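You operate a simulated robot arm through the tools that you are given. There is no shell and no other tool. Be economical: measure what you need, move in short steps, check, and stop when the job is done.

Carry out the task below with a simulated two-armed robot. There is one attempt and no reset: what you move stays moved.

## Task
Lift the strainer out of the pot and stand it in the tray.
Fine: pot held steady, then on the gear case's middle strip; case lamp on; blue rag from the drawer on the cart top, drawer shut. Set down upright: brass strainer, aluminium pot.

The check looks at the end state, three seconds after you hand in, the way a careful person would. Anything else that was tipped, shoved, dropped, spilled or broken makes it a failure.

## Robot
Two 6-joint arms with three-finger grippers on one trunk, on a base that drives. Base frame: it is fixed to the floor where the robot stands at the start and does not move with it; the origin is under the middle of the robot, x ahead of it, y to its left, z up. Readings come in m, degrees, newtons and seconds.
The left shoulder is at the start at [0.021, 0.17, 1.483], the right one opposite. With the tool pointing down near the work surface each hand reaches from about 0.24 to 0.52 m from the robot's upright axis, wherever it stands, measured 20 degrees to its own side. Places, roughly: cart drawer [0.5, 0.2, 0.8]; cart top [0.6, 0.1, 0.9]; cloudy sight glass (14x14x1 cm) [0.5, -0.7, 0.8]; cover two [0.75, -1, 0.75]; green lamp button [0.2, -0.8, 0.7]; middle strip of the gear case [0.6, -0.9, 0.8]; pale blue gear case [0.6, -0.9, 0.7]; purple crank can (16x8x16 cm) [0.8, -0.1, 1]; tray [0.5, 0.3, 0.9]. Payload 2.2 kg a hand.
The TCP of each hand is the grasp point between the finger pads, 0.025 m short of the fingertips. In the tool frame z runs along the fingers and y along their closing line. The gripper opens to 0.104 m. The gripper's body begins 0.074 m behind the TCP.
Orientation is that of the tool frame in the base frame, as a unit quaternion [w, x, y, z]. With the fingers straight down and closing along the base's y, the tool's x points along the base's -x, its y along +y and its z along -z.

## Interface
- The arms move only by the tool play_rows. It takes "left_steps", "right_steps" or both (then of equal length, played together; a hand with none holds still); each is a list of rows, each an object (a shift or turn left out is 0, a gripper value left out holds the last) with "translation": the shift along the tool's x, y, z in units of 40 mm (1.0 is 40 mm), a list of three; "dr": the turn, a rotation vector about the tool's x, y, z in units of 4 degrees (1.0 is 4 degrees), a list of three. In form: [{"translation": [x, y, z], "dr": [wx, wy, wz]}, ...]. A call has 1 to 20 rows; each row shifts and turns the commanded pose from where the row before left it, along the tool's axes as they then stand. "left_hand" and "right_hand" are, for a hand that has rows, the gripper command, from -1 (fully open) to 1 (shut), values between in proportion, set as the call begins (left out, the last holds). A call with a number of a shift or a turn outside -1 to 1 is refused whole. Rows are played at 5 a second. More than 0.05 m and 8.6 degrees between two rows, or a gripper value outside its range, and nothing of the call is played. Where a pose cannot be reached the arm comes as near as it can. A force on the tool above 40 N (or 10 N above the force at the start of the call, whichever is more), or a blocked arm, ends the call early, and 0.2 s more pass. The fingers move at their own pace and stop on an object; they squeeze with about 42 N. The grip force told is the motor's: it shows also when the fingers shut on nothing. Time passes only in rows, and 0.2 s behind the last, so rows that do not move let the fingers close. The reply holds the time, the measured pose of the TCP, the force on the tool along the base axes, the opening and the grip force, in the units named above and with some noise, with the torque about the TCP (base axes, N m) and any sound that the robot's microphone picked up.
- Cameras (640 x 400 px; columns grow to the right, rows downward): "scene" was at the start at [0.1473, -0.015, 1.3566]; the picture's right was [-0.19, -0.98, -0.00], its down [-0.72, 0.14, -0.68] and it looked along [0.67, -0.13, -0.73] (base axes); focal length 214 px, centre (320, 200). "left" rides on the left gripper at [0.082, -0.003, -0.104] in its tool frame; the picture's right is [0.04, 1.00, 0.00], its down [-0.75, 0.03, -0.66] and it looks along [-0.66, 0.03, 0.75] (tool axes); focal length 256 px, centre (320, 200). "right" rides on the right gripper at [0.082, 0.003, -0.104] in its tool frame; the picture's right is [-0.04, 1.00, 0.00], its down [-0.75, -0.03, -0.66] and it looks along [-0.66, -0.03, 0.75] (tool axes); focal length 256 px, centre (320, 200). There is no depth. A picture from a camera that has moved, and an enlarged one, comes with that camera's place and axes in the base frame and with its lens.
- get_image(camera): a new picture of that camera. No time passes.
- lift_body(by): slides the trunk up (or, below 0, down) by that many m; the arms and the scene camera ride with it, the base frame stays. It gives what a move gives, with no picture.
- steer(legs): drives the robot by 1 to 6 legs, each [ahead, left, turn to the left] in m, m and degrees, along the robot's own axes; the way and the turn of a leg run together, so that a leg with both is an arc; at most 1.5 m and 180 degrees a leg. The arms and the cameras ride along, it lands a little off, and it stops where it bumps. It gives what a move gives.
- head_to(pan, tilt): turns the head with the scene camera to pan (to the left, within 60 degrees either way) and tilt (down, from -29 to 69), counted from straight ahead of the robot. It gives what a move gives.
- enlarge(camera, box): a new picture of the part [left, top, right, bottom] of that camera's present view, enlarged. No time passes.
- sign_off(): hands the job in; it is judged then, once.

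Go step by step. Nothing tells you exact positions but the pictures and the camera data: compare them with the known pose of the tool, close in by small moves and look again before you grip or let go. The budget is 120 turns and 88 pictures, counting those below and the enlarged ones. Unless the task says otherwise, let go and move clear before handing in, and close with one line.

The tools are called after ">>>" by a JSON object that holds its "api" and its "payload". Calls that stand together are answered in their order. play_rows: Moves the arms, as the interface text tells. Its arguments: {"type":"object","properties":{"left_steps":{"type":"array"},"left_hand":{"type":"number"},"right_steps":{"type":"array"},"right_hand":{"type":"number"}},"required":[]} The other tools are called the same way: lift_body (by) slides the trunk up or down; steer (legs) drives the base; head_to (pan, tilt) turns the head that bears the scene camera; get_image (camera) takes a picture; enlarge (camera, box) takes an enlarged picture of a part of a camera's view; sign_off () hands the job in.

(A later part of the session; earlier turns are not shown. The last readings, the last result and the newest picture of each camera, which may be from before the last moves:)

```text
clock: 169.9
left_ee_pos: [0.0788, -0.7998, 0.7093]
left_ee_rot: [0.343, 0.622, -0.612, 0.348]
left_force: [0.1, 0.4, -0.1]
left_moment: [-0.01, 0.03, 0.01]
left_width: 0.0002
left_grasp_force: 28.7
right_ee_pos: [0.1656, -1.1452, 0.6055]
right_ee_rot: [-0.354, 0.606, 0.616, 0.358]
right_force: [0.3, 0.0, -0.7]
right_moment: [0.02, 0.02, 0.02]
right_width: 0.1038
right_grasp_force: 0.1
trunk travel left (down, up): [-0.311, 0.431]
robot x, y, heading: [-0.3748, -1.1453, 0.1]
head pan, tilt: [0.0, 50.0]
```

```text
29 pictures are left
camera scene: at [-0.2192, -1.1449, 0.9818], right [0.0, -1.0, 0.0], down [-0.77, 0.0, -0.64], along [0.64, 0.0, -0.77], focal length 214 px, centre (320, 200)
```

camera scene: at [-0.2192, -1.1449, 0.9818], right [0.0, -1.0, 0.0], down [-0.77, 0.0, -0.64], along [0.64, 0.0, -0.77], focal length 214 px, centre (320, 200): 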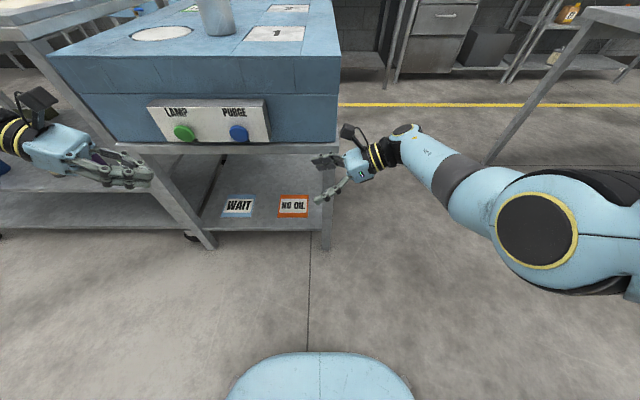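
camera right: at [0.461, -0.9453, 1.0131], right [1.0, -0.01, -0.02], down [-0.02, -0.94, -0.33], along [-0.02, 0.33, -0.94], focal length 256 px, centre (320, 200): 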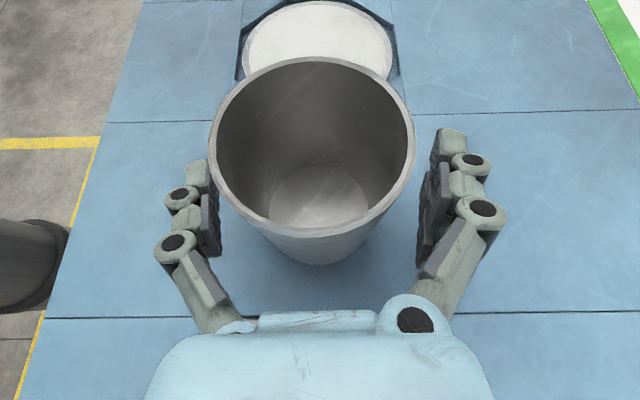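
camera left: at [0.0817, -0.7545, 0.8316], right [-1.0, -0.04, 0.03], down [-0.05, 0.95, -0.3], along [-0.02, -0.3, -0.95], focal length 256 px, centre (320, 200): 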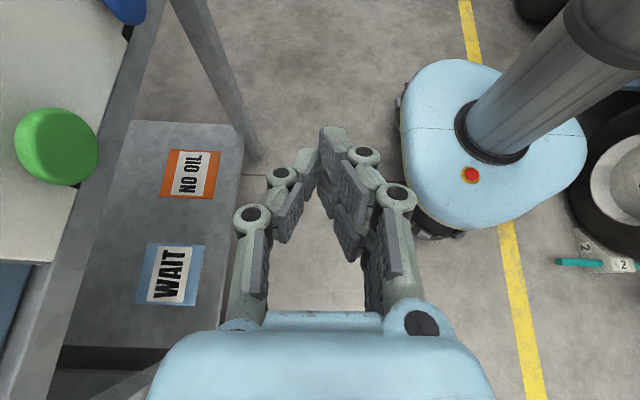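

The button cap's centre comes out at about [0.231, -0.8215, 0.695]. Before driving forward I'll pull the right hand back so it clears the case's legs, and align the left hand.

>>> {"api": "play_rows", "payload": {"left_steps": [{"translation": [0.05, 0, 0.08]}, {"translation": [0.05, 0, 0.08]}, {}, {}, {}], "right_steps": [{"translation": [-0.2, -0.8, -0.3]}, {"translation": [-0.3, -0.8, -0.3]}, {"translation": [-0.3, -0.8, -0.3]}, {"translation": [-0.3, -0.8, -0.3]}, {}]}}

>>> {"api": "steer", "payload": {"legs": [[0.09, 0, 0]]}}

>>> {"api": "get_image", "payload": {"camera": "left"}}

```text
clock: 171.1
left_ee_pos: [0.0785, -0.8081, 0.7083]
left_ee_rot: [0.342, 0.623, -0.611, 0.35]
left_force: [-0.8, 0.1, 0.2]
left_moment: [0.01, -0.02, 0.01]
left_width: 0.0
left_grasp_force: 28.2
right_ee_pos: [0.038, -1.2091, 0.5884]
right_ee_rot: [-0.354, 0.606, 0.615, 0.359]
right_force: [-0.7, -0.1, 0.4]
right_moment: [-0.02, -0.04, 0.0]
right_width: 0.1042
right_grasp_force: 0.2
trunk travel left (down, up): [-0.311, 0.431]
robot x, y, heading: [-0.3737, -1.1469, 0.2]
head pan, tilt: [0.0, 50.0]
```

```text
clock: 172.2
left_ee_pos: [0.1694, -0.8072, 0.7076]
left_ee_rot: [0.342, 0.623, -0.611, 0.349]
left_force: [-0.4, -0.2, -0.8]
left_moment: [-0.03, -0.02, 0.01]
left_width: 0.0
left_grasp_force: 28.3
right_ee_pos: [0.1287, -1.209, 0.5886]
right_ee_rot: [-0.353, 0.607, 0.616, 0.357]
right_force: [0.7, 0.1, -0.3]
right_moment: [-0.02, -0.02, -0.03]
right_width: 0.1038
right_grasp_force: 0.0
trunk travel left (down, up): [-0.311, 0.431]
robot x, y, heading: [-0.2834, -1.145, 0.2]
head pan, tilt: [0.0, 50.0]
```

```text
28 pictures are left
camera left: at [0.1717, -0.7614, 0.831], right [-1.0, -0.04, 0.03], down [-0.05, 0.95, -0.3], along [-0.02, -0.3, -0.95], focal length 256 px, centre (320, 200)
```

left: 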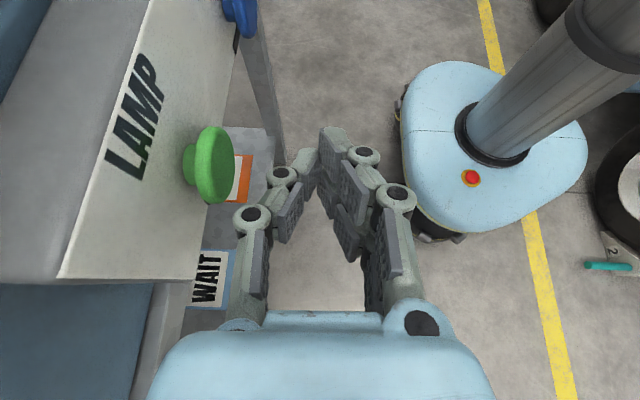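

The hand is aligned beside the green cap, clear of the box edge. I'll push forward in small steps until I feel or hear the press.

>>> {"api": "play_rows", "payload": {"left_steps": [{"translation": [0, -0.2, 0]}, {"translation": [0, -0.1, 0]}, {"translation": [0, -0.1, 0]}, {}]}}

>>> {"api": "get_image", "payload": {"camera": "left"}}

```text
clock: 173.2
left_ee_pos: [0.183, -0.8076, 0.7103]
left_ee_rot: [0.342, 0.623, -0.612, 0.348]
left_force: [-0.1, 0.3, -0.2]
left_moment: [-0.03, -0.02, 0.0]
left_width: 0.0
left_grasp_force: 28.1
right_ee_pos: [0.1289, -1.2086, 0.5895]
right_ee_rot: [-0.353, 0.606, 0.616, 0.357]
right_force: [0.4, 0.8, 0.2]
right_moment: [-0.03, -0.02, -0.02]
right_width: 0.1041
right_grasp_force: 0.1
trunk travel left (down, up): [-0.311, 0.431]
robot x, y, heading: [-0.2853, -1.1443, 0.1]
head pan, tilt: [0.0, 50.0]
```

```text
27 pictures are left
camera left: at [0.1873, -0.7617, 0.831], right [-1.0, -0.04, 0.03], down [-0.05, 0.95, -0.3], along [-0.02, -0.3, -0.95], focal length 256 px, centre (320, 200)
```

left: 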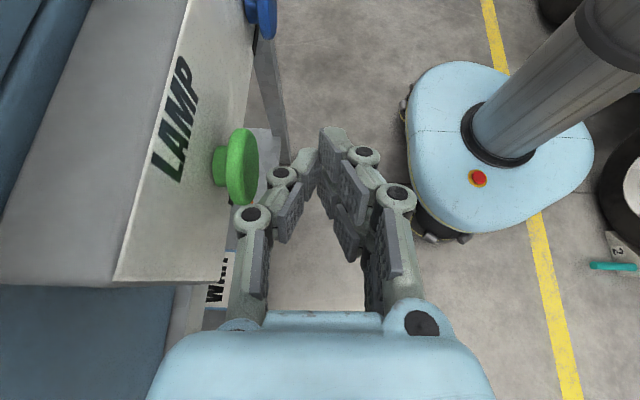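

>>> {"api": "play_rows", "payload": {"left_steps": [{"translation": [0, -0.1, 0]}, {"translation": [0, -0.1, 0]}, {"translation": [0, -0.1, 0]}, {}]}}

>>> {"api": "get_image", "payload": {"camera": "left"}}

```text
clock: 174.2
left_ee_pos: [0.196, -0.8064, 0.7075]
left_ee_rot: [0.342, 0.623, -0.611, 0.349]
left_force: [0.5, -0.1, 0.6]
left_moment: [-0.01, -0.01, 0.02]
left_width: 0.0
left_grasp_force: 28.2
right_ee_pos: [0.1285, -1.2092, 0.5897]
right_ee_rot: [-0.353, 0.607, 0.616, 0.358]
right_force: [0.7, -0.5, -0.1]
right_moment: [0.01, 0.0, -0.02]
right_width: 0.1038
right_grasp_force: 0.0
trunk travel left (down, up): [-0.311, 0.431]
robot x, y, heading: [-0.2827, -1.1436, 0.2]
head pan, tilt: [0.0, 50.0]
```

```text
26 pictures are left
camera left: at [0.1991, -0.761, 0.831], right [-1.0, -0.04, 0.03], down [-0.05, 0.95, -0.3], along [-0.02, -0.3, -0.95], focal length 256 px, centre (320, 200)
```

left: 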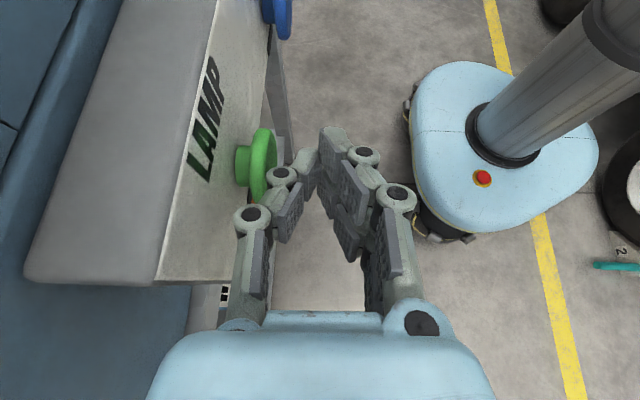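

>>> {"api": "play_rows", "payload": {"left_steps": [{"translation": [0, -0.08, 0]}, {"translation": [0, -0.08, 0]}, {"translation": [0, -0.08, 0]}, {}]}}

>>> {"api": "get_image", "payload": {"camera": "left"}}

```text
clock: 175.2
left_ee_pos: [0.2049, -0.8076, 0.7082]
left_ee_rot: [0.342, 0.622, -0.611, 0.349]
left_force: [-5.3, 4.2, 2.5]
left_moment: [0.02, -0.06, 0.12]
left_width: 0.0002
left_grasp_force: 28.3
right_ee_pos: [0.1286, -1.2085, 0.5898]
right_ee_rot: [-0.354, 0.605, 0.617, 0.358]
right_force: [0.0, 0.2, -0.3]
right_moment: [-0.01, -0.01, -0.02]
right_width: 0.104
right_grasp_force: 0.1
trunk travel left (down, up): [-0.311, 0.431]
robot x, y, heading: [-0.2819, -1.1446, 0.2]
head pan, tilt: [0.0, 50.0]
heard: click
```

```text
25 pictures are left
camera left: at [0.2085, -0.7608, 0.8313], right [-1.0, -0.04, 0.03], down [-0.05, 0.95, -0.3], along [-0.02, -0.3, -0.95], focal length 256 px, centre (320, 200)
```

left: 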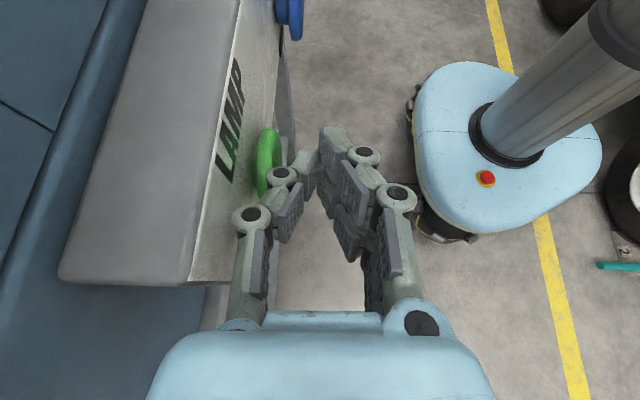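

A click was heard and the button is pressed. I'll withdraw, raise the trunk, and check that the lamp is lit.

>>> {"api": "play_rows", "payload": {"left_steps": [{"translation": [0, 0.3, 0]}, {"translation": [0, 0.5, 0]}, {}]}}

>>> {"api": "steer", "payload": {"legs": [[-0.2, 0, 0]]}}

>>> {"api": "get_image", "payload": {"camera": "scene"}}

```text
clock: 176.0
left_ee_pos: [0.1727, -0.8072, 0.7088]
left_ee_rot: [0.343, 0.622, -0.612, 0.349]
left_force: [-0.1, -0.8, 0.4]
left_moment: [-0.01, 0.03, 0.0]
left_width: 0.0
left_grasp_force: 28.6
right_ee_pos: [0.1291, -1.2091, 0.5888]
right_ee_rot: [-0.353, 0.607, 0.616, 0.358]
right_force: [0.2, -0.3, 0.3]
right_moment: [0.02, -0.02, 0.01]
right_width: 0.1038
right_grasp_force: 0.0
trunk travel left (down, up): [-0.311, 0.431]
robot x, y, heading: [-0.2838, -1.1442, 0.4]
head pan, tilt: [0.0, 50.0]
```

```text
clock: 177.6
left_ee_pos: [-0.0289, -0.8064, 0.7085]
left_ee_rot: [0.342, 0.623, -0.61, 0.35]
left_force: [0.4, 0.2, -0.3]
left_moment: [0.03, 0.01, 0.01]
left_width: 0.0003
left_grasp_force: 28.3
right_ee_pos: [-0.0718, -1.2089, 0.5888]
right_ee_rot: [-0.354, 0.605, 0.617, 0.357]
right_force: [-0.7, 1.0, -0.2]
right_moment: [0.0, -0.03, -0.03]
right_width: 0.1038
right_grasp_force: 0.0
trunk travel left (down, up): [-0.311, 0.431]
robot x, y, heading: [-0.4865, -1.1493, 0.4]
head pan, tilt: [0.0, 50.0]
```

```text
24 pictures are left
camera scene: at [-0.3312, -1.1451, 0.9819], right [0.01, -1.0, 0.0], down [-0.77, -0.01, -0.64], along [0.64, 0.0, -0.77], focal length 214 px, centre (320, 200)
```

scene: 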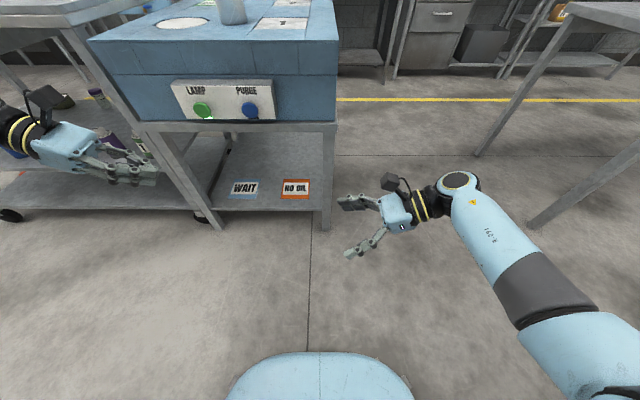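

>>> {"api": "enlarge", "payload": {"camera": "scene", "box": [150, 0, 320, 130]}}

```text
3.08 times, centred on (235, 65) of scene
camera zoom: at [-0.3312, -1.1451, 0.9819], right [0.01, -1.0, 0.0], down [-0.77, -0.01, -0.64], along [0.64, 0.0, -0.77], focal length 660 px, centre (582, 615)
```

zoom: 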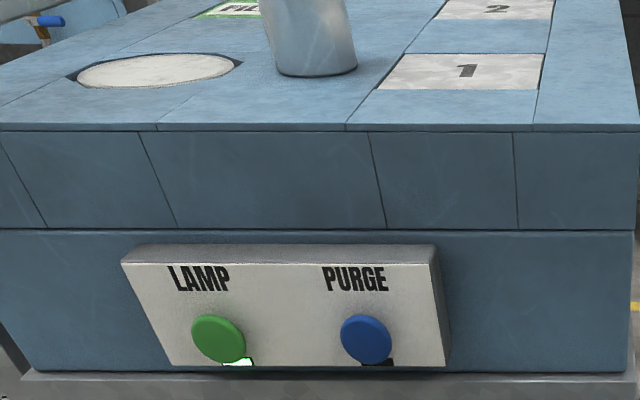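

The lamp indicator under the green button is lit, and the pot stands upright on the strip. Next is the drawer: I'll tuck the right hand outward, raise the trunk and turn the left hand to point straight down.

>>> {"api": "play_rows", "payload": {"left_hand": -1, "left_steps": [{"dr": [0, -1, 0]}, {"dr": [0, -1, 0]}, {"dr": [0, -1, 0]}, {"dr": [0, -1, 0]}, {"dr": [0, -1, 0]}, {"dr": [0, -1, 0]}, {"dr": [0, -1, 0]}, {"dr": [0, -1, 0]}, {"dr": [0, -1, 0]}, {"dr": [0, -1, 0]}, {"dr": [0, -1, 0]}, {"dr": [0, -1, 0]}, {"dr": [0, -1, 0]}, {"dr": [0, -1, 0]}, {"dr": [0, -0.7, 0]}], "right_steps": [{"translation": [-0.5, 0, -0.866]}, {"translation": [-0.5, 0, -0.866]}, {"translation": [-0.5, 0, -0.866]}, {"translation": [-0.5, 0, -0.866]}, {"translation": [-0.5, 0, -0.866]}, {"translation": [0, -0.6, 0]}, {"translation": [0, -0.6, 0]}, {}, {}, {}, {}, {}, {}, {}, {}]}}

>>> {"api": "lift_body", "payload": {"by": 0.28}}

```text
clock: 180.8
left_ee_pos: [-0.028, -0.8059, 0.7057]
left_ee_rot: [-0.004, 0.714, -0.7, 0.0]
left_force: [-0.3, -0.2, -0.2]
left_moment: [-0.02, -0.01, 0.01]
left_width: 0.1039
left_grasp_force: 0.0
left hand out of reach, approached as far as the arm can: row 15
right_ee_pos: [-0.1204, -1.41, 0.5872]
right_ee_rot: [-0.355, 0.605, 0.616, 0.357]
right_force: [-0.5, -0.8, -0.5]
right_moment: [0.0, -0.01, 0.0]
right_width: 0.104
right_grasp_force: 0.0
trunk travel left (down, up): [-0.311, 0.431]
robot x, y, heading: [-0.4848, -1.1478, 0.5]
head pan, tilt: [0.0, 50.0]
```

```text
clock: 183.6
left_ee_pos: [-0.0278, -0.8063, 0.9852]
left_ee_rot: [-0.002, 0.715, -0.699, -0.002]
left_force: [-1.0, 0.6, 0.7]
left_moment: [-0.01, 0.01, 0.01]
left_width: 0.1039
left_grasp_force: 0.1
right_ee_pos: [-0.1171, -1.4093, 0.8669]
right_ee_rot: [-0.355, 0.605, 0.617, 0.358]
right_force: [0.2, -0.4, -0.2]
right_moment: [0.0, 0.0, 0.02]
right_width: 0.1042
right_grasp_force: 0.0
trunk travel left (down, up): [-0.591, 0.151]
robot x, y, heading: [-0.4866, -1.1444, 0.3]
head pan, tilt: [0.0, 50.0]
```

Both hands are in order. I'll drive back in front of the cart drawer and look at its handle.

>>> {"api": "steer", "payload": {"legs": [[0, 1.03, -0.4], [0.13, 0, 0]]}}

>>> {"api": "head_to", "payload": {"pan": 15, "tilt": 45}}

>>> {"api": "get_image", "payload": {"camera": "scene"}}

>>> {"api": "enlarge", "payload": {"camera": "scene", "box": [200, 130, 420, 330]}}

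```text
clock: 185.7
left_ee_pos: [-0.0262, -0.5959, 0.9839]
left_ee_rot: [0.0, 0.711, -0.703, 0.0]
left_force: [-0.4, 2.3, -1.3]
left_moment: [-0.11, -0.01, 0.03]
left_width: 0.1041
left_grasp_force: 0.2
right_ee_pos: [-0.1227, -1.1982, 0.8678]
right_ee_rot: [-0.351, 0.609, 0.615, 0.358]
right_force: [0.6, 1.6, 0.4]
right_moment: [-0.09, -0.03, -0.01]
right_width: 0.1038
right_grasp_force: 0.1
trunk travel left (down, up): [-0.591, 0.151]
robot x, y, heading: [-0.4862, -0.936, -0.2]
head pan, tilt: [0.0, 50.0]
stopped in leg 1: the robot was blocked; the commanded pose is now the measured one
```

```text
clock: 186.4
left_ee_pos: [-0.0251, -0.6015, 0.9865]
left_ee_rot: [-0.003, 0.711, -0.703, -0.001]
left_force: [0.1, 0.4, -0.1]
left_moment: [0.01, -0.01, -0.02]
left_width: 0.1039
left_grasp_force: 0.0
right_ee_pos: [-0.1205, -1.203, 0.8665]
right_ee_rot: [-0.351, 0.609, 0.614, 0.358]
right_force: [-0.4, -0.5, -0.2]
right_moment: [-0.01, 0.0, -0.02]
right_width: 0.104
right_grasp_force: 0.0
trunk travel left (down, up): [-0.591, 0.151]
robot x, y, heading: [-0.4869, -0.9341, -0.3]
head pan, tilt: [15.0, 45.0]
```

```text
22 pictures are left
camera scene: at [-0.3389, -0.9157, 1.2751], right [0.26, -0.97, 0.0], down [-0.68, -0.18, -0.71], along [0.68, 0.18, -0.71], focal length 214 px, centre (320, 200)
```

scene: 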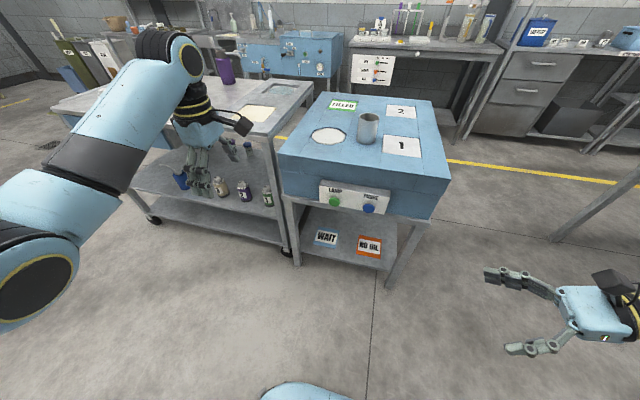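

```text
2.00 times, centred on (310, 230) of scene
camera zoom: at [-0.3389, -0.9157, 1.2751], right [0.26, -0.97, 0.0], down [-0.68, -0.18, -0.71], along [0.68, 0.18, -0.71], focal length 429 px, centre (340, 140)
```

zoom: 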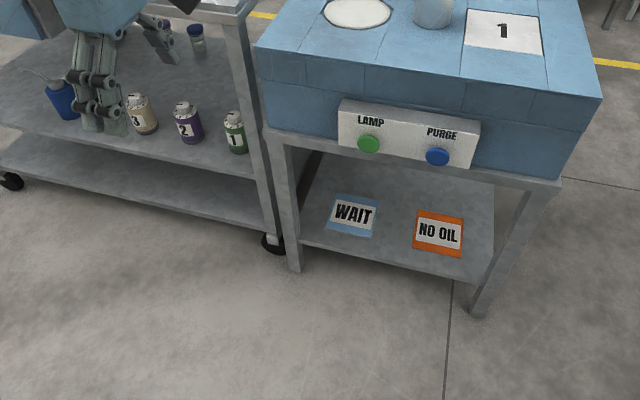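

The base bumped something behind on the left, probably the wheeled trolley. I'll go forward first, then left along the cart.

>>> {"api": "steer", "payload": {"legs": [[0.16, -0.02, 0.3], [0, 0.84, 0]]}}

>>> {"api": "get_image", "payload": {"camera": "scene"}}

>>> {"api": "get_image", "payload": {"camera": "left"}}

```text
clock: 191.9
left_ee_pos: [0.1227, 0.226, 0.9858]
left_ee_rot: [-0.002, 0.715, -0.699, -0.001]
left_force: [0.0, 0.3, 0.3]
left_moment: [-0.01, -0.02, 0.02]
left_width: 0.1038
left_grasp_force: 0.1
right_ee_pos: [0.0344, -0.3765, 0.8665]
right_ee_rot: [-0.355, 0.605, 0.617, 0.356]
right_force: [0.3, 0.4, 0.0]
right_moment: [-0.04, -0.03, -0.02]
right_width: 0.1042
right_grasp_force: 0.0
trunk travel left (down, up): [-0.591, 0.151]
robot x, y, heading: [-0.3325, -0.1167, 0.6]
head pan, tilt: [15.0, 45.0]
```

```text
20 pictures are left
camera scene: at [-0.1855, -0.0924, 1.2751], right [0.27, -0.96, 0.0], down [-0.68, -0.19, -0.71], along [0.68, 0.19, -0.71], focal length 214 px, centre (320, 200)
```

scene: 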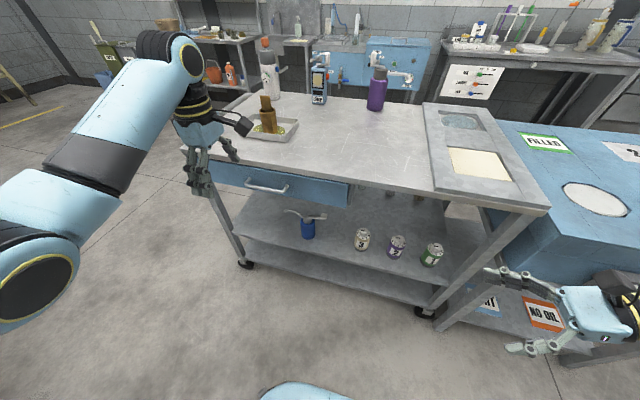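

```text
19 pictures are left
camera left: at [0.1293, 0.1435, 1.0887], right [-1.0, -0.06, 0.0], down [-0.05, 0.75, 0.66], along [-0.04, 0.66, -0.75], focal length 256 px, centre (320, 200)
```

left: 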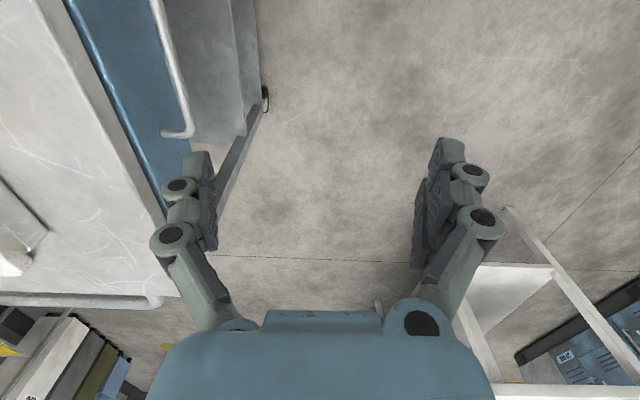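

The handle bar is at about x=0.28, y=0.14–0.295, z=0.80, with a narrow gap to the drawer face under the cart's edge. Horizontal fingers closing vertically suit it, so I'll turn the left hand to point forward.

>>> {"api": "play_rows", "payload": {"left_steps": [{"dr": [1, 0, 0]}, {"dr": [1, 0, 0]}, {"dr": [1, 0, 0]}, {"dr": [1, 0, 0]}, {"dr": [1, 0, 0]}, {"dr": [1, 0, 0]}, {"dr": [1, 0, 0]}, {"dr": [1, 0, 0]}, {"dr": [1, 0, 0]}, {"dr": [1, 0, 0]}, {"dr": [1, 0, 0]}, {"dr": [1, 0, 0]}, {"dr": [1, 0, 0]}, {"dr": [1, 0, 0]}, {"dr": [1, 0, 0]}, {"dr": [1, 0, 0]}, {"dr": [1, 0, 0]}, {"dr": [1, 0, 0]}, {"dr": [1, 0, 0]}, {}]}}

```text
clock: 196.1
left_ee_pos: [0.1238, 0.2251, 0.9858]
left_ee_rot: [-0.441, 0.563, -0.551, 0.43]
left_force: [-0.5, 0.1, -0.6]
left_moment: [-0.01, 0.01, 0.01]
left_width: 0.104
left_grasp_force: 0.1
right_ee_pos: [0.0351, -0.3784, 0.8668]
right_ee_rot: [-0.355, 0.604, 0.619, 0.355]
right_force: [0.6, -0.2, -0.1]
right_moment: [0.02, 0.01, 0.0]
right_width: 0.1038
right_grasp_force: 0.0
trunk travel left (down, up): [-0.591, 0.151]
robot x, y, heading: [-0.3301, -0.1167, 0.9]
head pan, tilt: [15.0, 45.0]
```

The hand took the forward pose. I'll lower the trunk to the handle's height, set a 5 cm opening, and drive closer.

>>> {"api": "lift_body", "payload": {"by": -0.18}}

>>> {"api": "play_rows", "payload": {"left_hand": -0.1, "left_steps": [{}, {}]}}

>>> {"api": "steer", "payload": {"legs": [[0.09, 0, -0.7]]}}

>>> {"api": "get_image", "payload": {"camera": "left"}}

```text
clock: 198.1
left_ee_pos: [0.1229, 0.225, 0.8062]
left_ee_rot: [-0.442, 0.563, -0.551, 0.43]
left_force: [-0.5, -0.3, 0.7]
left_moment: [-0.03, 0.03, -0.01]
left_width: 0.1042
left_grasp_force: 0.1
right_ee_pos: [0.0357, -0.3777, 0.6869]
right_ee_rot: [-0.354, 0.605, 0.618, 0.356]
right_force: [-0.1, -0.4, -0.2]
right_moment: [-0.03, -0.01, 0.01]
right_width: 0.104
right_grasp_force: 0.1
trunk travel left (down, up): [-0.411, 0.331]
robot x, y, heading: [-0.3342, -0.1159, 0.7]
head pan, tilt: [15.0, 45.0]
```

```text
clock: 198.7
left_ee_pos: [0.1229, 0.2248, 0.8064]
left_ee_rot: [-0.441, 0.562, -0.551, 0.431]
left_force: [-0.3, 0.9, 0.4]
left_moment: [0.0, -0.02, -0.02]
left_width: 0.0571
left_grasp_force: 0.0
right_ee_pos: [0.034, -0.3781, 0.6856]
right_ee_rot: [-0.355, 0.605, 0.618, 0.356]
right_force: [-0.3, -0.2, 0.7]
right_moment: [0.05, 0.0, -0.02]
right_width: 0.104
right_grasp_force: 0.0
trunk travel left (down, up): [-0.411, 0.331]
robot x, y, heading: [-0.3337, -0.1168, 0.6]
head pan, tilt: [15.0, 45.0]
```

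```text
clock: 199.8
left_ee_pos: [0.2188, 0.2197, 0.8062]
left_ee_rot: [-0.438, 0.56, -0.555, 0.432]
left_force: [0.2, -0.3, -0.3]
left_moment: [-0.01, 0.0, 0.0]
left_width: 0.0573
left_grasp_force: 0.0
right_ee_pos: [0.1229, -0.3823, 0.6855]
right_ee_rot: [-0.353, 0.608, 0.614, 0.358]
right_force: [-0.2, 0.8, 0.6]
right_moment: [0.01, 0.02, 0.0]
right_width: 0.1041
right_grasp_force: 0.1
trunk travel left (down, up): [-0.411, 0.331]
robot x, y, heading: [-0.244, -0.1162, -0.4]
head pan, tilt: [15.0, 45.0]
```

```text
18 pictures are left
camera left: at [0.1207, 0.137, 0.8326], right [-0.24, -0.04, -0.97], down [-0.65, 0.75, 0.13], along [0.72, 0.66, -0.21], focal length 256 px, centre (320, 200)
```

left: 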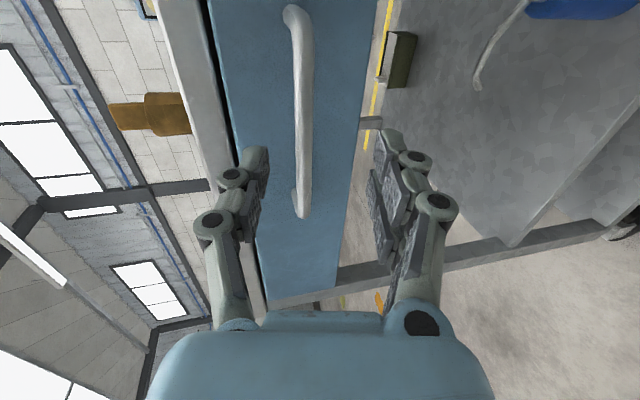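

The bar sits almost centred between the fingers at z≈0.801. I'll advance about 5 cm and close on it.

>>> {"api": "play_rows", "payload": {"left_steps": [{"translation": [0, -0.14, 0.63]}, {"translation": [0, -0.14, 0.63]}, {}]}}

>>> {"api": "get_image", "payload": {"camera": "left"}}

```text
clock: 200.6
left_ee_pos: [0.272, 0.2214, 0.8038]
left_ee_rot: [-0.439, 0.56, -0.554, 0.432]
left_force: [0.0, 0.0, 0.0]
left_moment: [-0.02, -0.01, -0.03]
left_width: 0.0572
left_grasp_force: 0.0
right_ee_pos: [0.1231, -0.3826, 0.6871]
right_ee_rot: [-0.352, 0.609, 0.614, 0.358]
right_force: [-0.1, -0.6, -0.6]
right_moment: [0.0, 0.01, -0.01]
right_width: 0.1041
right_grasp_force: 0.1
trunk travel left (down, up): [-0.411, 0.331]
robot x, y, heading: [-0.2404, -0.115, 0.1]
head pan, tilt: [15.0, 45.0]
```

```text
17 pictures are left
camera left: at [0.1721, 0.1377, 0.8311], right [-0.24, -0.04, -0.97], down [-0.65, 0.75, 0.13], along [0.72, 0.66, -0.2], focal length 256 px, centre (320, 200)
```

left: 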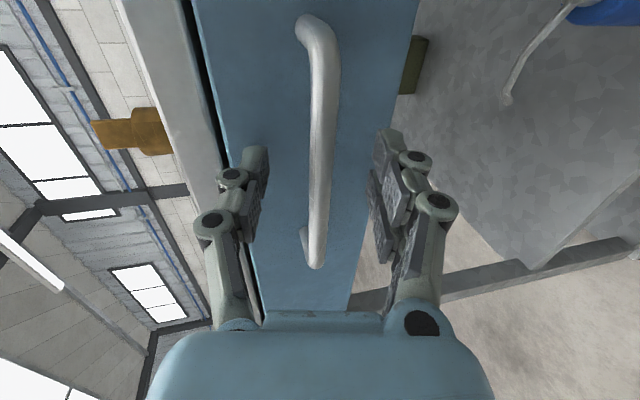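

>>> {"api": "play_rows", "payload": {"left_hand": 1, "left_steps": [{}, {}, {}, {}]}}

```text
clock: 201.6
left_ee_pos: [0.2714, 0.2205, 0.8027]
left_ee_rot: [-0.439, 0.559, -0.555, 0.433]
left_force: [1.5, -0.8, -0.8]
left_moment: [-0.1, 0.05, 0.12]
left_width: 0.006
left_grasp_force: 32.9
right_ee_pos: [0.1228, -0.3824, 0.6863]
right_ee_rot: [-0.352, 0.608, 0.614, 0.358]
right_force: [0.8, 0.2, -0.1]
right_moment: [0.01, 0.0, 0.01]
right_width: 0.1043
right_grasp_force: 0.1
trunk travel left (down, up): [-0.411, 0.331]
robot x, y, heading: [-0.2431, -0.1129, -0.2]
head pan, tilt: [15.0, 45.0]
```

The grip reads 6 mm, which may be the bar. I'll pull back 5 cm with the base and check that the drawer follows.

>>> {"api": "steer", "payload": {"legs": [[-0.06, 0, 0]]}}

>>> {"api": "get_image", "payload": {"camera": "left"}}

```text
clock: 202.6
left_ee_pos: [0.2094, 0.2207, 0.8012]
left_ee_rot: [-0.438, 0.561, -0.554, 0.431]
left_force: [-2.5, -0.4, -11.9]
left_moment: [-0.23, -0.08, -0.08]
left_width: 0.0001
left_grasp_force: 28.2
right_ee_pos: [0.0625, -0.3815, 0.6854]
right_ee_rot: [-0.352, 0.609, 0.614, 0.358]
right_force: [-0.8, -0.2, 0.1]
right_moment: [-0.01, -0.03, -0.03]
right_width: 0.1042
right_grasp_force: 0.1
trunk travel left (down, up): [-0.411, 0.331]
robot x, y, heading: [-0.3026, -0.1179, -0.2]
head pan, tilt: [15.0, 45.0]
```

```text
16 pictures are left
camera left: at [0.1107, 0.1388, 0.8294], right [-0.24, -0.04, -0.97], down [-0.65, 0.74, 0.13], along [0.72, 0.67, -0.21], focal length 256 px, centre (320, 200)
```

left: 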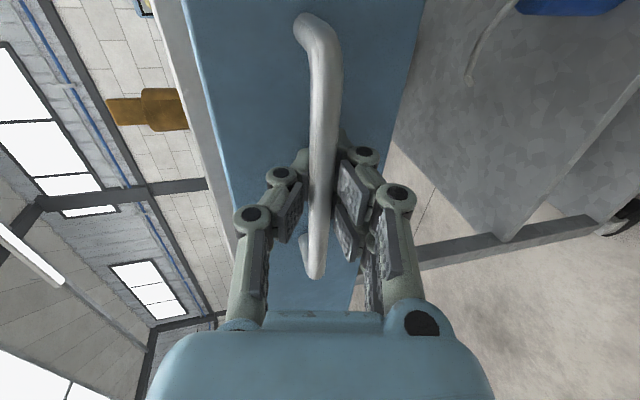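

The drawer is following. I'll pull another 16 cm.

>>> {"api": "steer", "payload": {"legs": [[-0.16, 0, 0]]}}

>>> {"api": "head_to", "payload": {"pan": 30, "tilt": 40}}

>>> {"api": "get_image", "payload": {"camera": "scene"}}

```text
clock: 204.0
left_ee_pos: [0.0485, 0.2213, 0.8016]
left_ee_rot: [-0.438, 0.561, -0.555, 0.431]
left_force: [-1.2, -2.2, -4.2]
left_moment: [-0.14, 0.08, 0.05]
left_width: 0.0
left_grasp_force: 28.2
right_ee_pos: [-0.0974, -0.3812, 0.6862]
right_ee_rot: [-0.352, 0.608, 0.615, 0.358]
right_force: [-0.2, 0.0, -0.2]
right_moment: [-0.02, -0.01, 0.04]
right_width: 0.1042
right_grasp_force: 0.1
trunk travel left (down, up): [-0.411, 0.331]
robot x, y, heading: [-0.4618, -0.115, 0.1]
head pan, tilt: [15.0, 45.0]
```

```text
clock: 204.8
left_ee_pos: [0.0492, 0.2209, 0.8003]
left_ee_rot: [-0.437, 0.562, -0.555, 0.43]
left_force: [0.1, -0.7, -0.1]
left_moment: [0.01, -0.01, 0.01]
left_width: 0.0003
left_grasp_force: 28.5
right_ee_pos: [-0.0973, -0.3799, 0.6859]
right_ee_rot: [-0.353, 0.608, 0.615, 0.357]
right_force: [0.0, 0.0, -0.8]
right_moment: [-0.02, -0.02, 0.0]
right_width: 0.1037
right_grasp_force: 0.0
trunk travel left (down, up): [-0.411, 0.331]
robot x, y, heading: [-0.4649, -0.1148, -0.1]
head pan, tilt: [30.0, 40.0]
```

```text
15 pictures are left
camera scene: at [-0.3159, -0.0724, 1.0993], right [0.5, -0.87, 0.0], down [-0.56, -0.32, -0.77], along [0.66, 0.38, -0.64], focal length 214 px, centre (320, 200)
```

scene: 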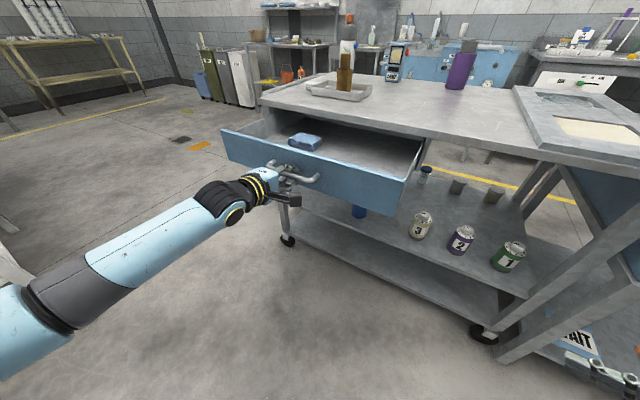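

The drawer is open and the folded blue rag lies inside at about [0.25, 0.31]. I'll release the handle, withdraw, raise the trunk and turn the left hand to point straight down.

>>> {"api": "play_rows", "payload": {"left_hand": -0.2, "left_steps": [{}, {}, {}, {"translation": [0, 0.1, -0.6]}, {"translation": [0, 0.15, -0.6]}, {"translation": [0, 0.15, -0.6]}, {}]}}

>>> {"api": "lift_body", "payload": {"by": 0.25}}

>>> {"api": "play_rows", "payload": {"left_steps": [{"dr": [-0.775, 0.775, 0.99]}, {"dr": [-0.775, 0.775, 0.99]}, {"dr": [-0.775, 0.775, 0.99]}, {"dr": [-0.775, 0.775, 0.99]}, {"dr": [-0.775, 0.775, 0.99]}, {"dr": [-0.775, 0.775, 0.99]}, {"dr": [-0.775, 0.775, 0.99]}, {"dr": [-0.775, 0.775, 0.99]}, {"dr": [-0.775, 0.775, 0.99]}, {"dr": [-0.775, 0.775, 0.99]}, {"dr": [-0.775, 0.775, 0.99]}, {"dr": [-0.775, 0.775, 0.99]}, {"dr": [-0.775, 0.775, 0.99]}, {"dr": [-0.775, 0.775, 0.99]}, {"dr": [-0.775, 0.775, 0.99]}, {"dr": [-0.775, 0.775, 0.99]}, {"dr": [-0.775, 0.775, 0.99]}, {"dr": [-0.775, 0.775, 0.99]}, {"dr": [-0.775, 0.775, 0.99]}, {}]}}

```text
clock: 206.4
left_ee_pos: [-0.0255, 0.221, 0.8037]
left_ee_rot: [-0.438, 0.561, -0.554, 0.432]
left_force: [0.0, -0.6, -0.1]
left_moment: [0.0, -0.01, -0.01]
left_width: 0.0622
left_grasp_force: 0.0
right_ee_pos: [-0.0966, -0.3824, 0.6854]
right_ee_rot: [-0.352, 0.608, 0.614, 0.358]
right_force: [1.2, 0.0, -0.2]
right_moment: [0.01, 0.03, -0.01]
right_width: 0.1041
right_grasp_force: 0.0
trunk travel left (down, up): [-0.411, 0.331]
robot x, y, heading: [-0.4627, -0.1153, -0.1]
head pan, tilt: [30.0, 40.0]
```

```text
clock: 209.0
left_ee_pos: [-0.0249, 0.2208, 1.0538]
left_ee_rot: [-0.437, 0.561, -0.556, 0.43]
left_force: [-0.5, -0.4, -0.1]
left_moment: [-0.01, 0.03, 0.02]
left_width: 0.0627
left_grasp_force: 0.0
right_ee_pos: [-0.0965, -0.3806, 0.9357]
right_ee_rot: [-0.353, 0.608, 0.614, 0.358]
right_force: [-0.1, -0.1, 0.8]
right_moment: [-0.02, -0.02, 0.02]
right_width: 0.104
right_grasp_force: 0.1
trunk travel left (down, up): [-0.661, 0.081]
robot x, y, heading: [-0.4645, -0.1118, -0.1]
head pan, tilt: [30.0, 40.0]
```

```text
clock: 213.2
left_ee_pos: [-0.0242, 0.2201, 1.053]
left_ee_rot: [-0.005, -0.006, 1.0, 0.001]
left_force: [-0.7, 0.1, 0.5]
left_moment: [-0.03, 0.0, 0.04]
left_width: 0.0625
left_grasp_force: 0.0
right_ee_pos: [-0.097, -0.3804, 0.9361]
right_ee_rot: [-0.352, 0.609, 0.614, 0.358]
right_force: [-0.1, 0.9, -0.6]
right_moment: [0.02, -0.03, 0.01]
right_width: 0.1039
right_grasp_force: 0.1
trunk travel left (down, up): [-0.661, 0.081]
robot x, y, heading: [-0.4628, -0.1111, 0.2]
head pan, tilt: [30.0, 40.0]
```

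The left hand points straight down. I'll drive so that it hovers in front of the rag and look with its camera.

>>> {"api": "steer", "payload": {"legs": [[0.19, 0.09, 0]]}}

>>> {"api": "get_image", "payload": {"camera": "left"}}

```text
clock: 214.8
left_ee_pos: [0.1649, 0.3108, 1.0522]
left_ee_rot: [-0.003, -0.007, 1.0, 0.001]
left_force: [0.5, 0.4, 1.1]
left_moment: [0.02, 0.03, 0.01]
left_width: 0.0622
left_grasp_force: 0.1
right_ee_pos: [0.0923, -0.2906, 0.9359]
right_ee_rot: [-0.352, 0.608, 0.615, 0.358]
right_force: [-0.6, 0.0, 0.0]
right_moment: [0.01, 0.03, 0.01]
right_width: 0.1039
right_grasp_force: 0.0
trunk travel left (down, up): [-0.661, 0.081]
robot x, y, heading: [-0.2694, -0.0227, -0.0]
head pan, tilt: [30.0, 40.0]
```

```text
14 pictures are left
camera left: at [0.0845, 0.3068, 1.1565], right [-0.06, 1.0, 0.0], down [0.76, 0.04, 0.65], along [0.65, 0.04, -0.76], focal length 256 px, centre (320, 200)
```

left: 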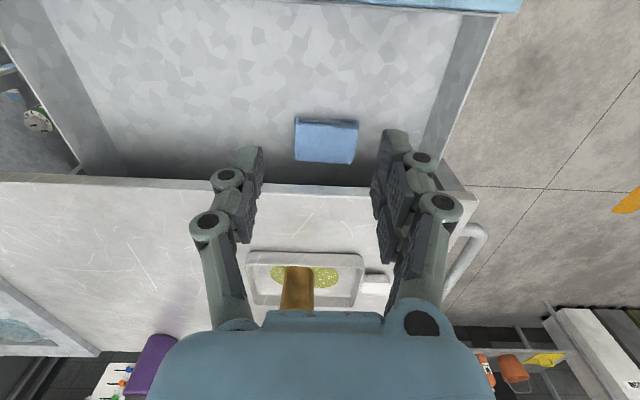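

The rag is about 10×8 cm and half under the cart's edge. I'll hook the inside of the drawer front with the fingers and pull the drawer out another 8–9 cm.

>>> {"api": "lift_body", "payload": {"by": -0.235}}

>>> {"api": "steer", "payload": {"legs": [[-0.14, 0, 0]]}}

>>> {"api": "get_image", "payload": {"camera": "left"}}

```text
clock: 217.3
left_ee_pos: [0.164, 0.3107, 0.8188]
left_ee_rot: [-0.002, -0.007, 1.0, 0.001]
left_force: [-0.2, -0.4, 0.5]
left_moment: [-0.01, -0.02, 0.01]
left_width: 0.0623
left_grasp_force: 0.0
right_ee_pos: [0.0929, -0.2912, 0.7004]
right_ee_rot: [-0.352, 0.609, 0.614, 0.358]
right_force: [0.5, 0.2, 0.1]
right_moment: [0.0, 0.0, 0.09]
right_width: 0.104
right_grasp_force: 0.0
trunk travel left (down, up): [-0.426, 0.316]
robot x, y, heading: [-0.2761, -0.0277, -0.2]
head pan, tilt: [30.0, 40.0]
```

```text
clock: 218.7
left_ee_pos: [0.0333, 0.3111, 0.8193]
left_ee_rot: [0.006, -0.006, 1.0, 0.001]
left_force: [0.2, 1.0, -0.3]
left_moment: [-0.02, 0.01, -0.03]
left_width: 0.0622
left_grasp_force: 0.1
right_ee_pos: [-0.0461, -0.293, 0.7016]
right_ee_rot: [-0.353, 0.609, 0.614, 0.358]
right_force: [0.0, 0.2, -0.3]
right_moment: [0.04, 0.06, 0.03]
right_width: 0.1041
right_grasp_force: 0.1
trunk travel left (down, up): [-0.426, 0.316]
robot x, y, heading: [-0.4127, -0.0285, -0.2]
head pan, tilt: [30.0, 40.0]
stopped in leg 1: the force on the tool passed its limit at 45 N (the readings are from after the stop); the commanded pose is now the measured one
```

```text
13 pictures are left
camera left: at [-0.0501, 0.3061, 0.9217], right [-0.05, 1.0, 0.0], down [0.75, 0.04, 0.67], along [0.66, 0.03, -0.75], focal length 256 px, centre (320, 200)
```

left: 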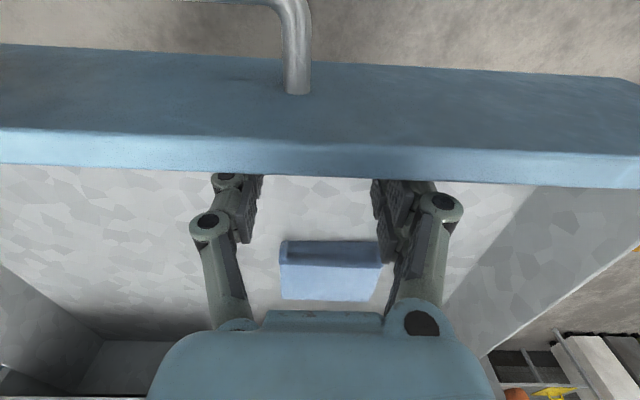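

The drawer is now at its stop. The rag spans about x 0.167–0.238, y 0.278–0.378, z 0.746–0.773; I'll back off the front, rise, and turn the fingers to close along x.

>>> {"api": "play_rows", "payload": {"left_hand": -1, "left_steps": [{"translation": [-0.5, 0, 0]}, {"translation": [0, 0, -0.9]}, {"translation": [0, 0, -0.9]}, {"translation": [0, 0, -0.9]}, {}]}}

>>> {"api": "play_rows", "payload": {"left_steps": [{"dr": [0, 0, -1]}, {"dr": [0, 0, -1]}, {"dr": [0, 0, -1]}, {"dr": [0, 0, -1]}, {"dr": [0, 0, -1]}, {"dr": [0, 0, -1]}, {"dr": [0, 0, -1]}, {"dr": [0, 0, -1]}, {"dr": [0, 0, -1]}, {"dr": [0, 0, -1]}, {"dr": [0, 0, -1]}, {"dr": [0, 0, -1]}, {"dr": [0, 0, -1]}, {"dr": [0, 0, -1]}, {"dr": [0, 0, -1]}, {"dr": [0, 0, -1]}, {"dr": [0, 0, -1]}, {"dr": [0, 0, -1]}, {"dr": [0, 0, -1]}, {"dr": [0, 0, -1]}]}}

>>> {"api": "play_rows", "payload": {"left_steps": [{"dr": [0, 0, -1]}, {"dr": [0, 0, -1]}, {"dr": [0, 0, -0.5]}, {}]}}

>>> {"api": "steer", "payload": {"legs": [[0.13, 0.02, 0]]}}

>>> {"api": "get_image", "payload": {"camera": "left"}}

```text
clock: 219.9
left_ee_pos: [0.0684, 0.3427, 0.8496]
left_ee_rot: [0.007, -0.006, 1.0, 0.0]
left_force: [1.0, -0.1, -0.4]
left_moment: [0.02, -0.01, -0.02]
left_width: 0.1044
left_grasp_force: 0.1
left hand out of reach, approached as far as the arm can: row 2, 3, 4
right_ee_pos: [-0.0464, -0.2916, 0.7016]
right_ee_rot: [-0.352, 0.609, 0.613, 0.359]
right_force: [-0.7, -0.6, 0.4]
right_moment: [-0.02, 0.02, -0.02]
right_width: 0.1039
right_grasp_force: 0.0
trunk travel left (down, up): [-0.426, 0.316]
robot x, y, heading: [-0.4109, -0.0214, -0.3]
head pan, tilt: [30.0, 40.0]
```

```text
clock: 224.1
left_ee_pos: [0.0691, 0.3406, 0.8484]
left_ee_rot: [0.005, -0.647, 0.762, -0.003]
left_force: [4.0, 1.6, 1.1]
left_moment: [-0.02, 0.02, -0.17]
left_width: 0.1032
left_grasp_force: 0.2
right_ee_pos: [-0.0454, -0.2925, 0.7019]
right_ee_rot: [-0.353, 0.609, 0.614, 0.358]
right_force: [0.3, -0.1, 0.0]
right_moment: [-0.01, 0.01, 0.01]
right_width: 0.1038
right_grasp_force: 0.1
trunk travel left (down, up): [-0.426, 0.316]
robot x, y, heading: [-0.4147, -0.0254, -0.3]
head pan, tilt: [30.0, 40.0]
```

```text
clock: 225.1
left_ee_pos: [0.0692, 0.3419, 0.8476]
left_ee_rot: [-0.004, 0.711, -0.704, 0.004]
left_force: [5.4, 2.0, -0.4]
left_moment: [-0.02, -0.03, -0.11]
left_width: 0.1013
left_grasp_force: 0.1
right_ee_pos: [-0.0465, -0.2911, 0.7013]
right_ee_rot: [-0.353, 0.609, 0.614, 0.358]
right_force: [0.0, 0.0, 0.1]
right_moment: [-0.01, 0.01, -0.02]
right_width: 0.104
right_grasp_force: 0.1
trunk travel left (down, up): [-0.426, 0.316]
robot x, y, heading: [-0.4103, -0.0218, -0.2]
head pan, tilt: [30.0, 40.0]
```

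```text
clock: 226.4
left_ee_pos: [0.2006, 0.3629, 0.8475]
left_ee_rot: [-0.004, 0.711, -0.703, 0.004]
left_force: [0.5, -0.2, -0.1]
left_moment: [-0.01, 0.02, 0.01]
left_width: 0.1042
left_grasp_force: 0.1
right_ee_pos: [0.0839, -0.2718, 0.7012]
right_ee_rot: [-0.353, 0.608, 0.615, 0.357]
right_force: [0.5, 0.2, -2.0]
right_moment: [-0.01, 0.0, -0.01]
right_width: 0.1039
right_grasp_force: 0.1
trunk travel left (down, up): [-0.426, 0.316]
robot x, y, heading: [-0.2816, -0.0058, -0.3]
head pan, tilt: [30.0, 40.0]
```

```text
12 pictures are left
camera left: at [0.2032, 0.2802, 0.9502], right [-1.0, -0.05, -0.01], down [-0.05, 0.75, 0.66], along [-0.03, 0.66, -0.75], focal length 256 px, centre (320, 200)
```

left: 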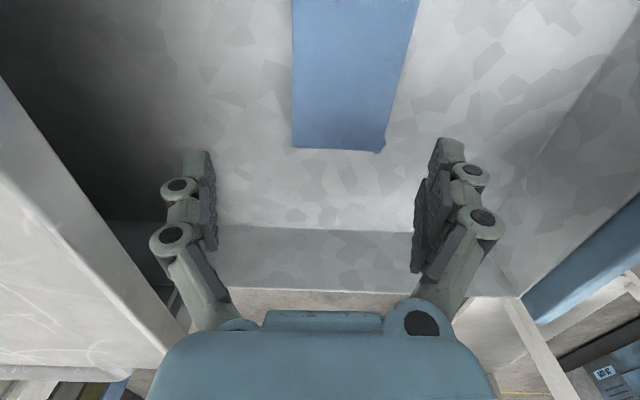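

The rag's centre is at about [0.186, 0.335]. I'll centre over it, lower, and grip it across x.

>>> {"api": "play_rows", "payload": {"left_steps": [{"translation": [0.35, 0.18, 0]}, {"translation": [0.35, 0.18, 0]}, {"translation": [0, 0, 0.6]}, {"translation": [0, 0, 0.6]}, {"translation": [0, 0, 0.5]}, {}]}}

>>> {"api": "get_image", "payload": {"camera": "left"}}

```text
clock: 227.8
left_ee_pos: [0.1901, 0.3378, 0.7704]
left_ee_rot: [-0.009, 0.712, -0.702, 0.006]
left_force: [0.3, 2.8, 33.8]
left_moment: [-0.21, 0.69, 0.22]
left_width: 0.1057
left_grasp_force: 8.7
left hand out of reach, approached as far as the arm can: row 1, 2
right_ee_pos: [0.0835, -0.2709, 0.7025]
right_ee_rot: [-0.353, 0.607, 0.615, 0.359]
right_force: [-0.2, 0.7, 0.0]
right_moment: [0.02, 0.0, 0.03]
right_width: 0.1037
right_grasp_force: 0.0
trunk travel left (down, up): [-0.426, 0.316]
robot x, y, heading: [-0.2802, -0.0042, -0.1]
head pan, tilt: [30.0, 40.0]
```

```text
11 pictures are left
camera left: at [0.1929, 0.2559, 0.8731], right [-1.0, -0.05, -0.02], down [-0.05, 0.75, 0.66], along [-0.02, 0.66, -0.75], focal length 256 px, centre (320, 200)
```

left: 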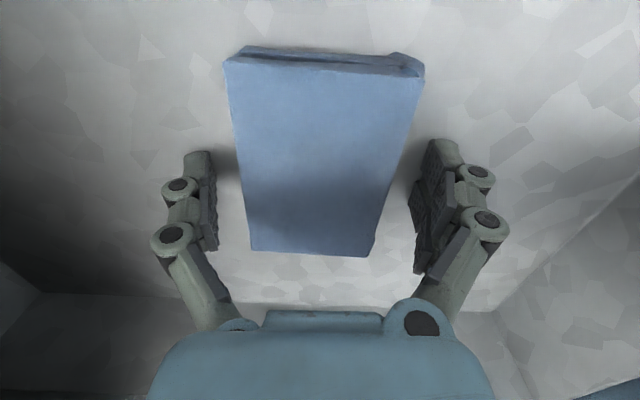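

The fingers straddle the rag with the tips on the drawer floor. I'll ease up 6 mm and close.

>>> {"api": "play_rows", "payload": {"left_steps": [{"translation": [0, 0, -0.18]}, {}]}}

>>> {"api": "play_rows", "payload": {"left_hand": 1, "left_steps": [{}, {}, {}, {}, {}]}}

>>> {"api": "lift_body", "payload": {"by": 0.22}}

>>> {"api": "get_image", "payload": {"camera": "left"}}

```text
clock: 228.4
left_ee_pos: [0.1895, 0.3392, 0.7729]
left_ee_rot: [-0.004, 0.711, -0.703, 0.004]
left_force: [0.4, -0.2, 0.1]
left_moment: [0.0, 0.0, -0.01]
left_width: 0.1042
left_grasp_force: 0.0
right_ee_pos: [0.0845, -0.2717, 0.7016]
right_ee_rot: [-0.353, 0.608, 0.614, 0.358]
right_force: [0.2, -0.1, 0.9]
right_moment: [0.03, -0.03, 0.03]
right_width: 0.1042
right_grasp_force: 0.1
trunk travel left (down, up): [-0.426, 0.316]
robot x, y, heading: [-0.28, -0.0086, -0.1]
head pan, tilt: [30.0, 40.0]
```

```text
clock: 229.4
left_ee_pos: [0.192, 0.3387, 0.7786]
left_ee_rot: [-0.008, 0.711, -0.703, 0.007]
left_force: [1.8, -1.6, 18.3]
left_moment: [-0.08, 0.73, 0.17]
left_width: 0.066
left_grasp_force: 41.7
right_ee_pos: [0.0841, -0.2722, 0.7003]
right_ee_rot: [-0.353, 0.608, 0.614, 0.359]
right_force: [-0.1, -1.3, -0.7]
right_moment: [0.02, -0.02, -0.02]
right_width: 0.1038
right_grasp_force: 0.1
trunk travel left (down, up): [-0.426, 0.316]
robot x, y, heading: [-0.2825, -0.0075, -0.2]
head pan, tilt: [30.0, 40.0]
stopped in row 5 (left hand): the force on the tool passed its limit at 41 N (the readings are from after the stop); the commanded pose is now the measured one
```

```text
clock: 231.7
left_ee_pos: [0.1904, 0.3383, 0.9962]
left_ee_rot: [-0.005, 0.711, -0.703, 0.004]
left_force: [-0.8, -0.3, -0.1]
left_moment: [0.01, 0.03, -0.01]
left_width: 0.0654
left_grasp_force: 41.5
right_ee_pos: [0.0854, -0.2718, 0.9207]
right_ee_rot: [-0.353, 0.608, 0.615, 0.358]
right_force: [0.1, -0.1, 0.1]
right_moment: [0.03, 0.0, 0.02]
right_width: 0.1041
right_grasp_force: 0.1
trunk travel left (down, up): [-0.646, 0.096]
robot x, y, heading: [-0.2825, -0.0067, 0.1]
head pan, tilt: [30.0, 40.0]
```

```text
10 pictures are left
camera left: at [0.1936, 0.2578, 1.0986], right [-1.0, -0.05, -0.01], down [-0.05, 0.75, 0.66], along [-0.02, 0.66, -0.75], focal length 256 px, centre (320, 200)
```

left: 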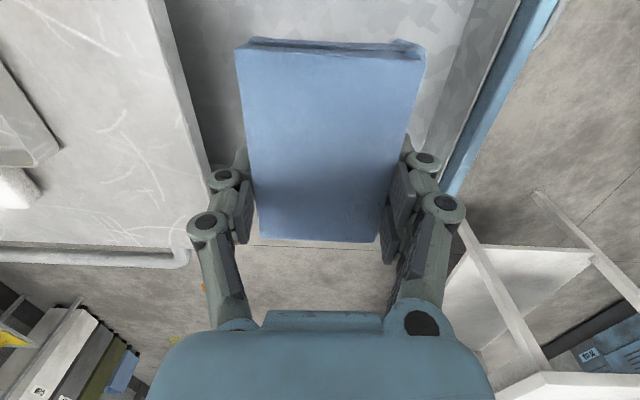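

The rag is held and out of the drawer. I'll raise a bit more, drive right, then forward, so it comes over the clear spot on the cart top where the pot used to stand.

>>> {"api": "lift_body", "payload": {"by": 0.05}}

>>> {"api": "steer", "payload": {"legs": [[0, -0.28, 0], [0.19, 0, 0]]}}

>>> {"api": "head_to", "payload": {"pan": 25, "tilt": 45}}

>>> {"api": "get_image", "payload": {"camera": "scene"}}

```text
clock: 232.6
left_ee_pos: [0.1895, 0.3399, 1.0457]
left_ee_rot: [-0.006, 0.711, -0.703, 0.004]
left_force: [-1.2, -0.7, -1.1]
left_moment: [0.0, 0.02, -0.03]
left_width: 0.0653
left_grasp_force: 42.0
right_ee_pos: [0.0841, -0.2721, 0.9708]
right_ee_rot: [-0.353, 0.608, 0.614, 0.358]
right_force: [0.7, -0.5, 0.6]
right_moment: [0.02, -0.03, -0.02]
right_width: 0.1037
right_grasp_force: 0.1
trunk travel left (down, up): [-0.696, 0.046]
robot x, y, heading: [-0.2822, -0.0037, 0.2]
head pan, tilt: [30.0, 40.0]
```

```text
clock: 235.7
left_ee_pos: [0.3804, 0.0578, 1.0463]
left_ee_rot: [-0.005, 0.711, -0.703, 0.005]
left_force: [-0.4, -0.5, 0.5]
left_moment: [0.02, 0.04, -0.01]
left_width: 0.0654
left_grasp_force: 41.9
right_ee_pos: [0.2737, -0.5532, 0.9703]
right_ee_rot: [-0.352, 0.609, 0.614, 0.358]
right_force: [-0.5, 0.4, -0.3]
right_moment: [0.02, -0.02, 0.02]
right_width: 0.1045
right_grasp_force: 0.1
trunk travel left (down, up): [-0.696, 0.046]
robot x, y, heading: [-0.0929, -0.2878, 0.1]
head pan, tilt: [30.0, 40.0]
```

```text
clock: 236.4
left_ee_pos: [0.3803, 0.0563, 1.0444]
left_ee_rot: [-0.006, 0.711, -0.704, 0.005]
left_force: [0.4, -0.2, -0.3]
left_moment: [-0.01, -0.02, 0.0]
left_width: 0.0652
left_grasp_force: 42.2
right_ee_pos: [0.2731, -0.5537, 0.971]
right_ee_rot: [-0.353, 0.609, 0.614, 0.359]
right_force: [0.0, 0.0, -0.1]
right_moment: [0.02, 0.01, -0.03]
right_width: 0.104
right_grasp_force: 0.1
trunk travel left (down, up): [-0.696, 0.046]
robot x, y, heading: [-0.0932, -0.2862, 0.0]
head pan, tilt: [25.0, 45.0]
```

```text
9 pictures are left
camera scene: at [0.0509, -0.2521, 1.3803], right [0.42, -0.91, 0.0], down [-0.64, -0.3, -0.71], along [0.64, 0.3, -0.71], focal length 214 px, centre (320, 200)
```

scene: 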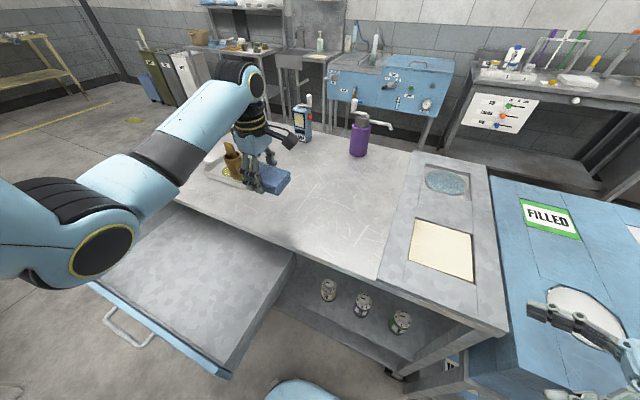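

The rag is over clear cart top. I'll lower it with the arm until it touches.

>>> {"api": "play_rows", "payload": {"left_steps": [{"translation": [0, 0, 0.9]}, {"translation": [0, 0, 0.9]}, {"translation": [0, 0, 0.9]}, {"translation": [0, 0, 0.25]}, {"translation": [0, 0, 0.1]}, {}]}}

```text
clock: 237.8
left_ee_pos: [0.3825, 0.0585, 0.9239]
left_ee_rot: [-0.006, 0.71, -0.704, 0.005]
left_force: [0.0, 0.1, -0.2]
left_moment: [-0.03, -0.02, 0.0]
left_width: 0.0654
left_grasp_force: 41.6
right_ee_pos: [0.273, -0.5533, 0.9725]
right_ee_rot: [-0.352, 0.609, 0.614, 0.358]
right_force: [-0.4, 0.0, 0.0]
right_moment: [-0.02, 0.0, -0.03]
right_width: 0.1039
right_grasp_force: 0.1
trunk travel left (down, up): [-0.696, 0.046]
robot x, y, heading: [-0.0949, -0.2868, -0.2]
head pan, tilt: [25.0, 45.0]
```

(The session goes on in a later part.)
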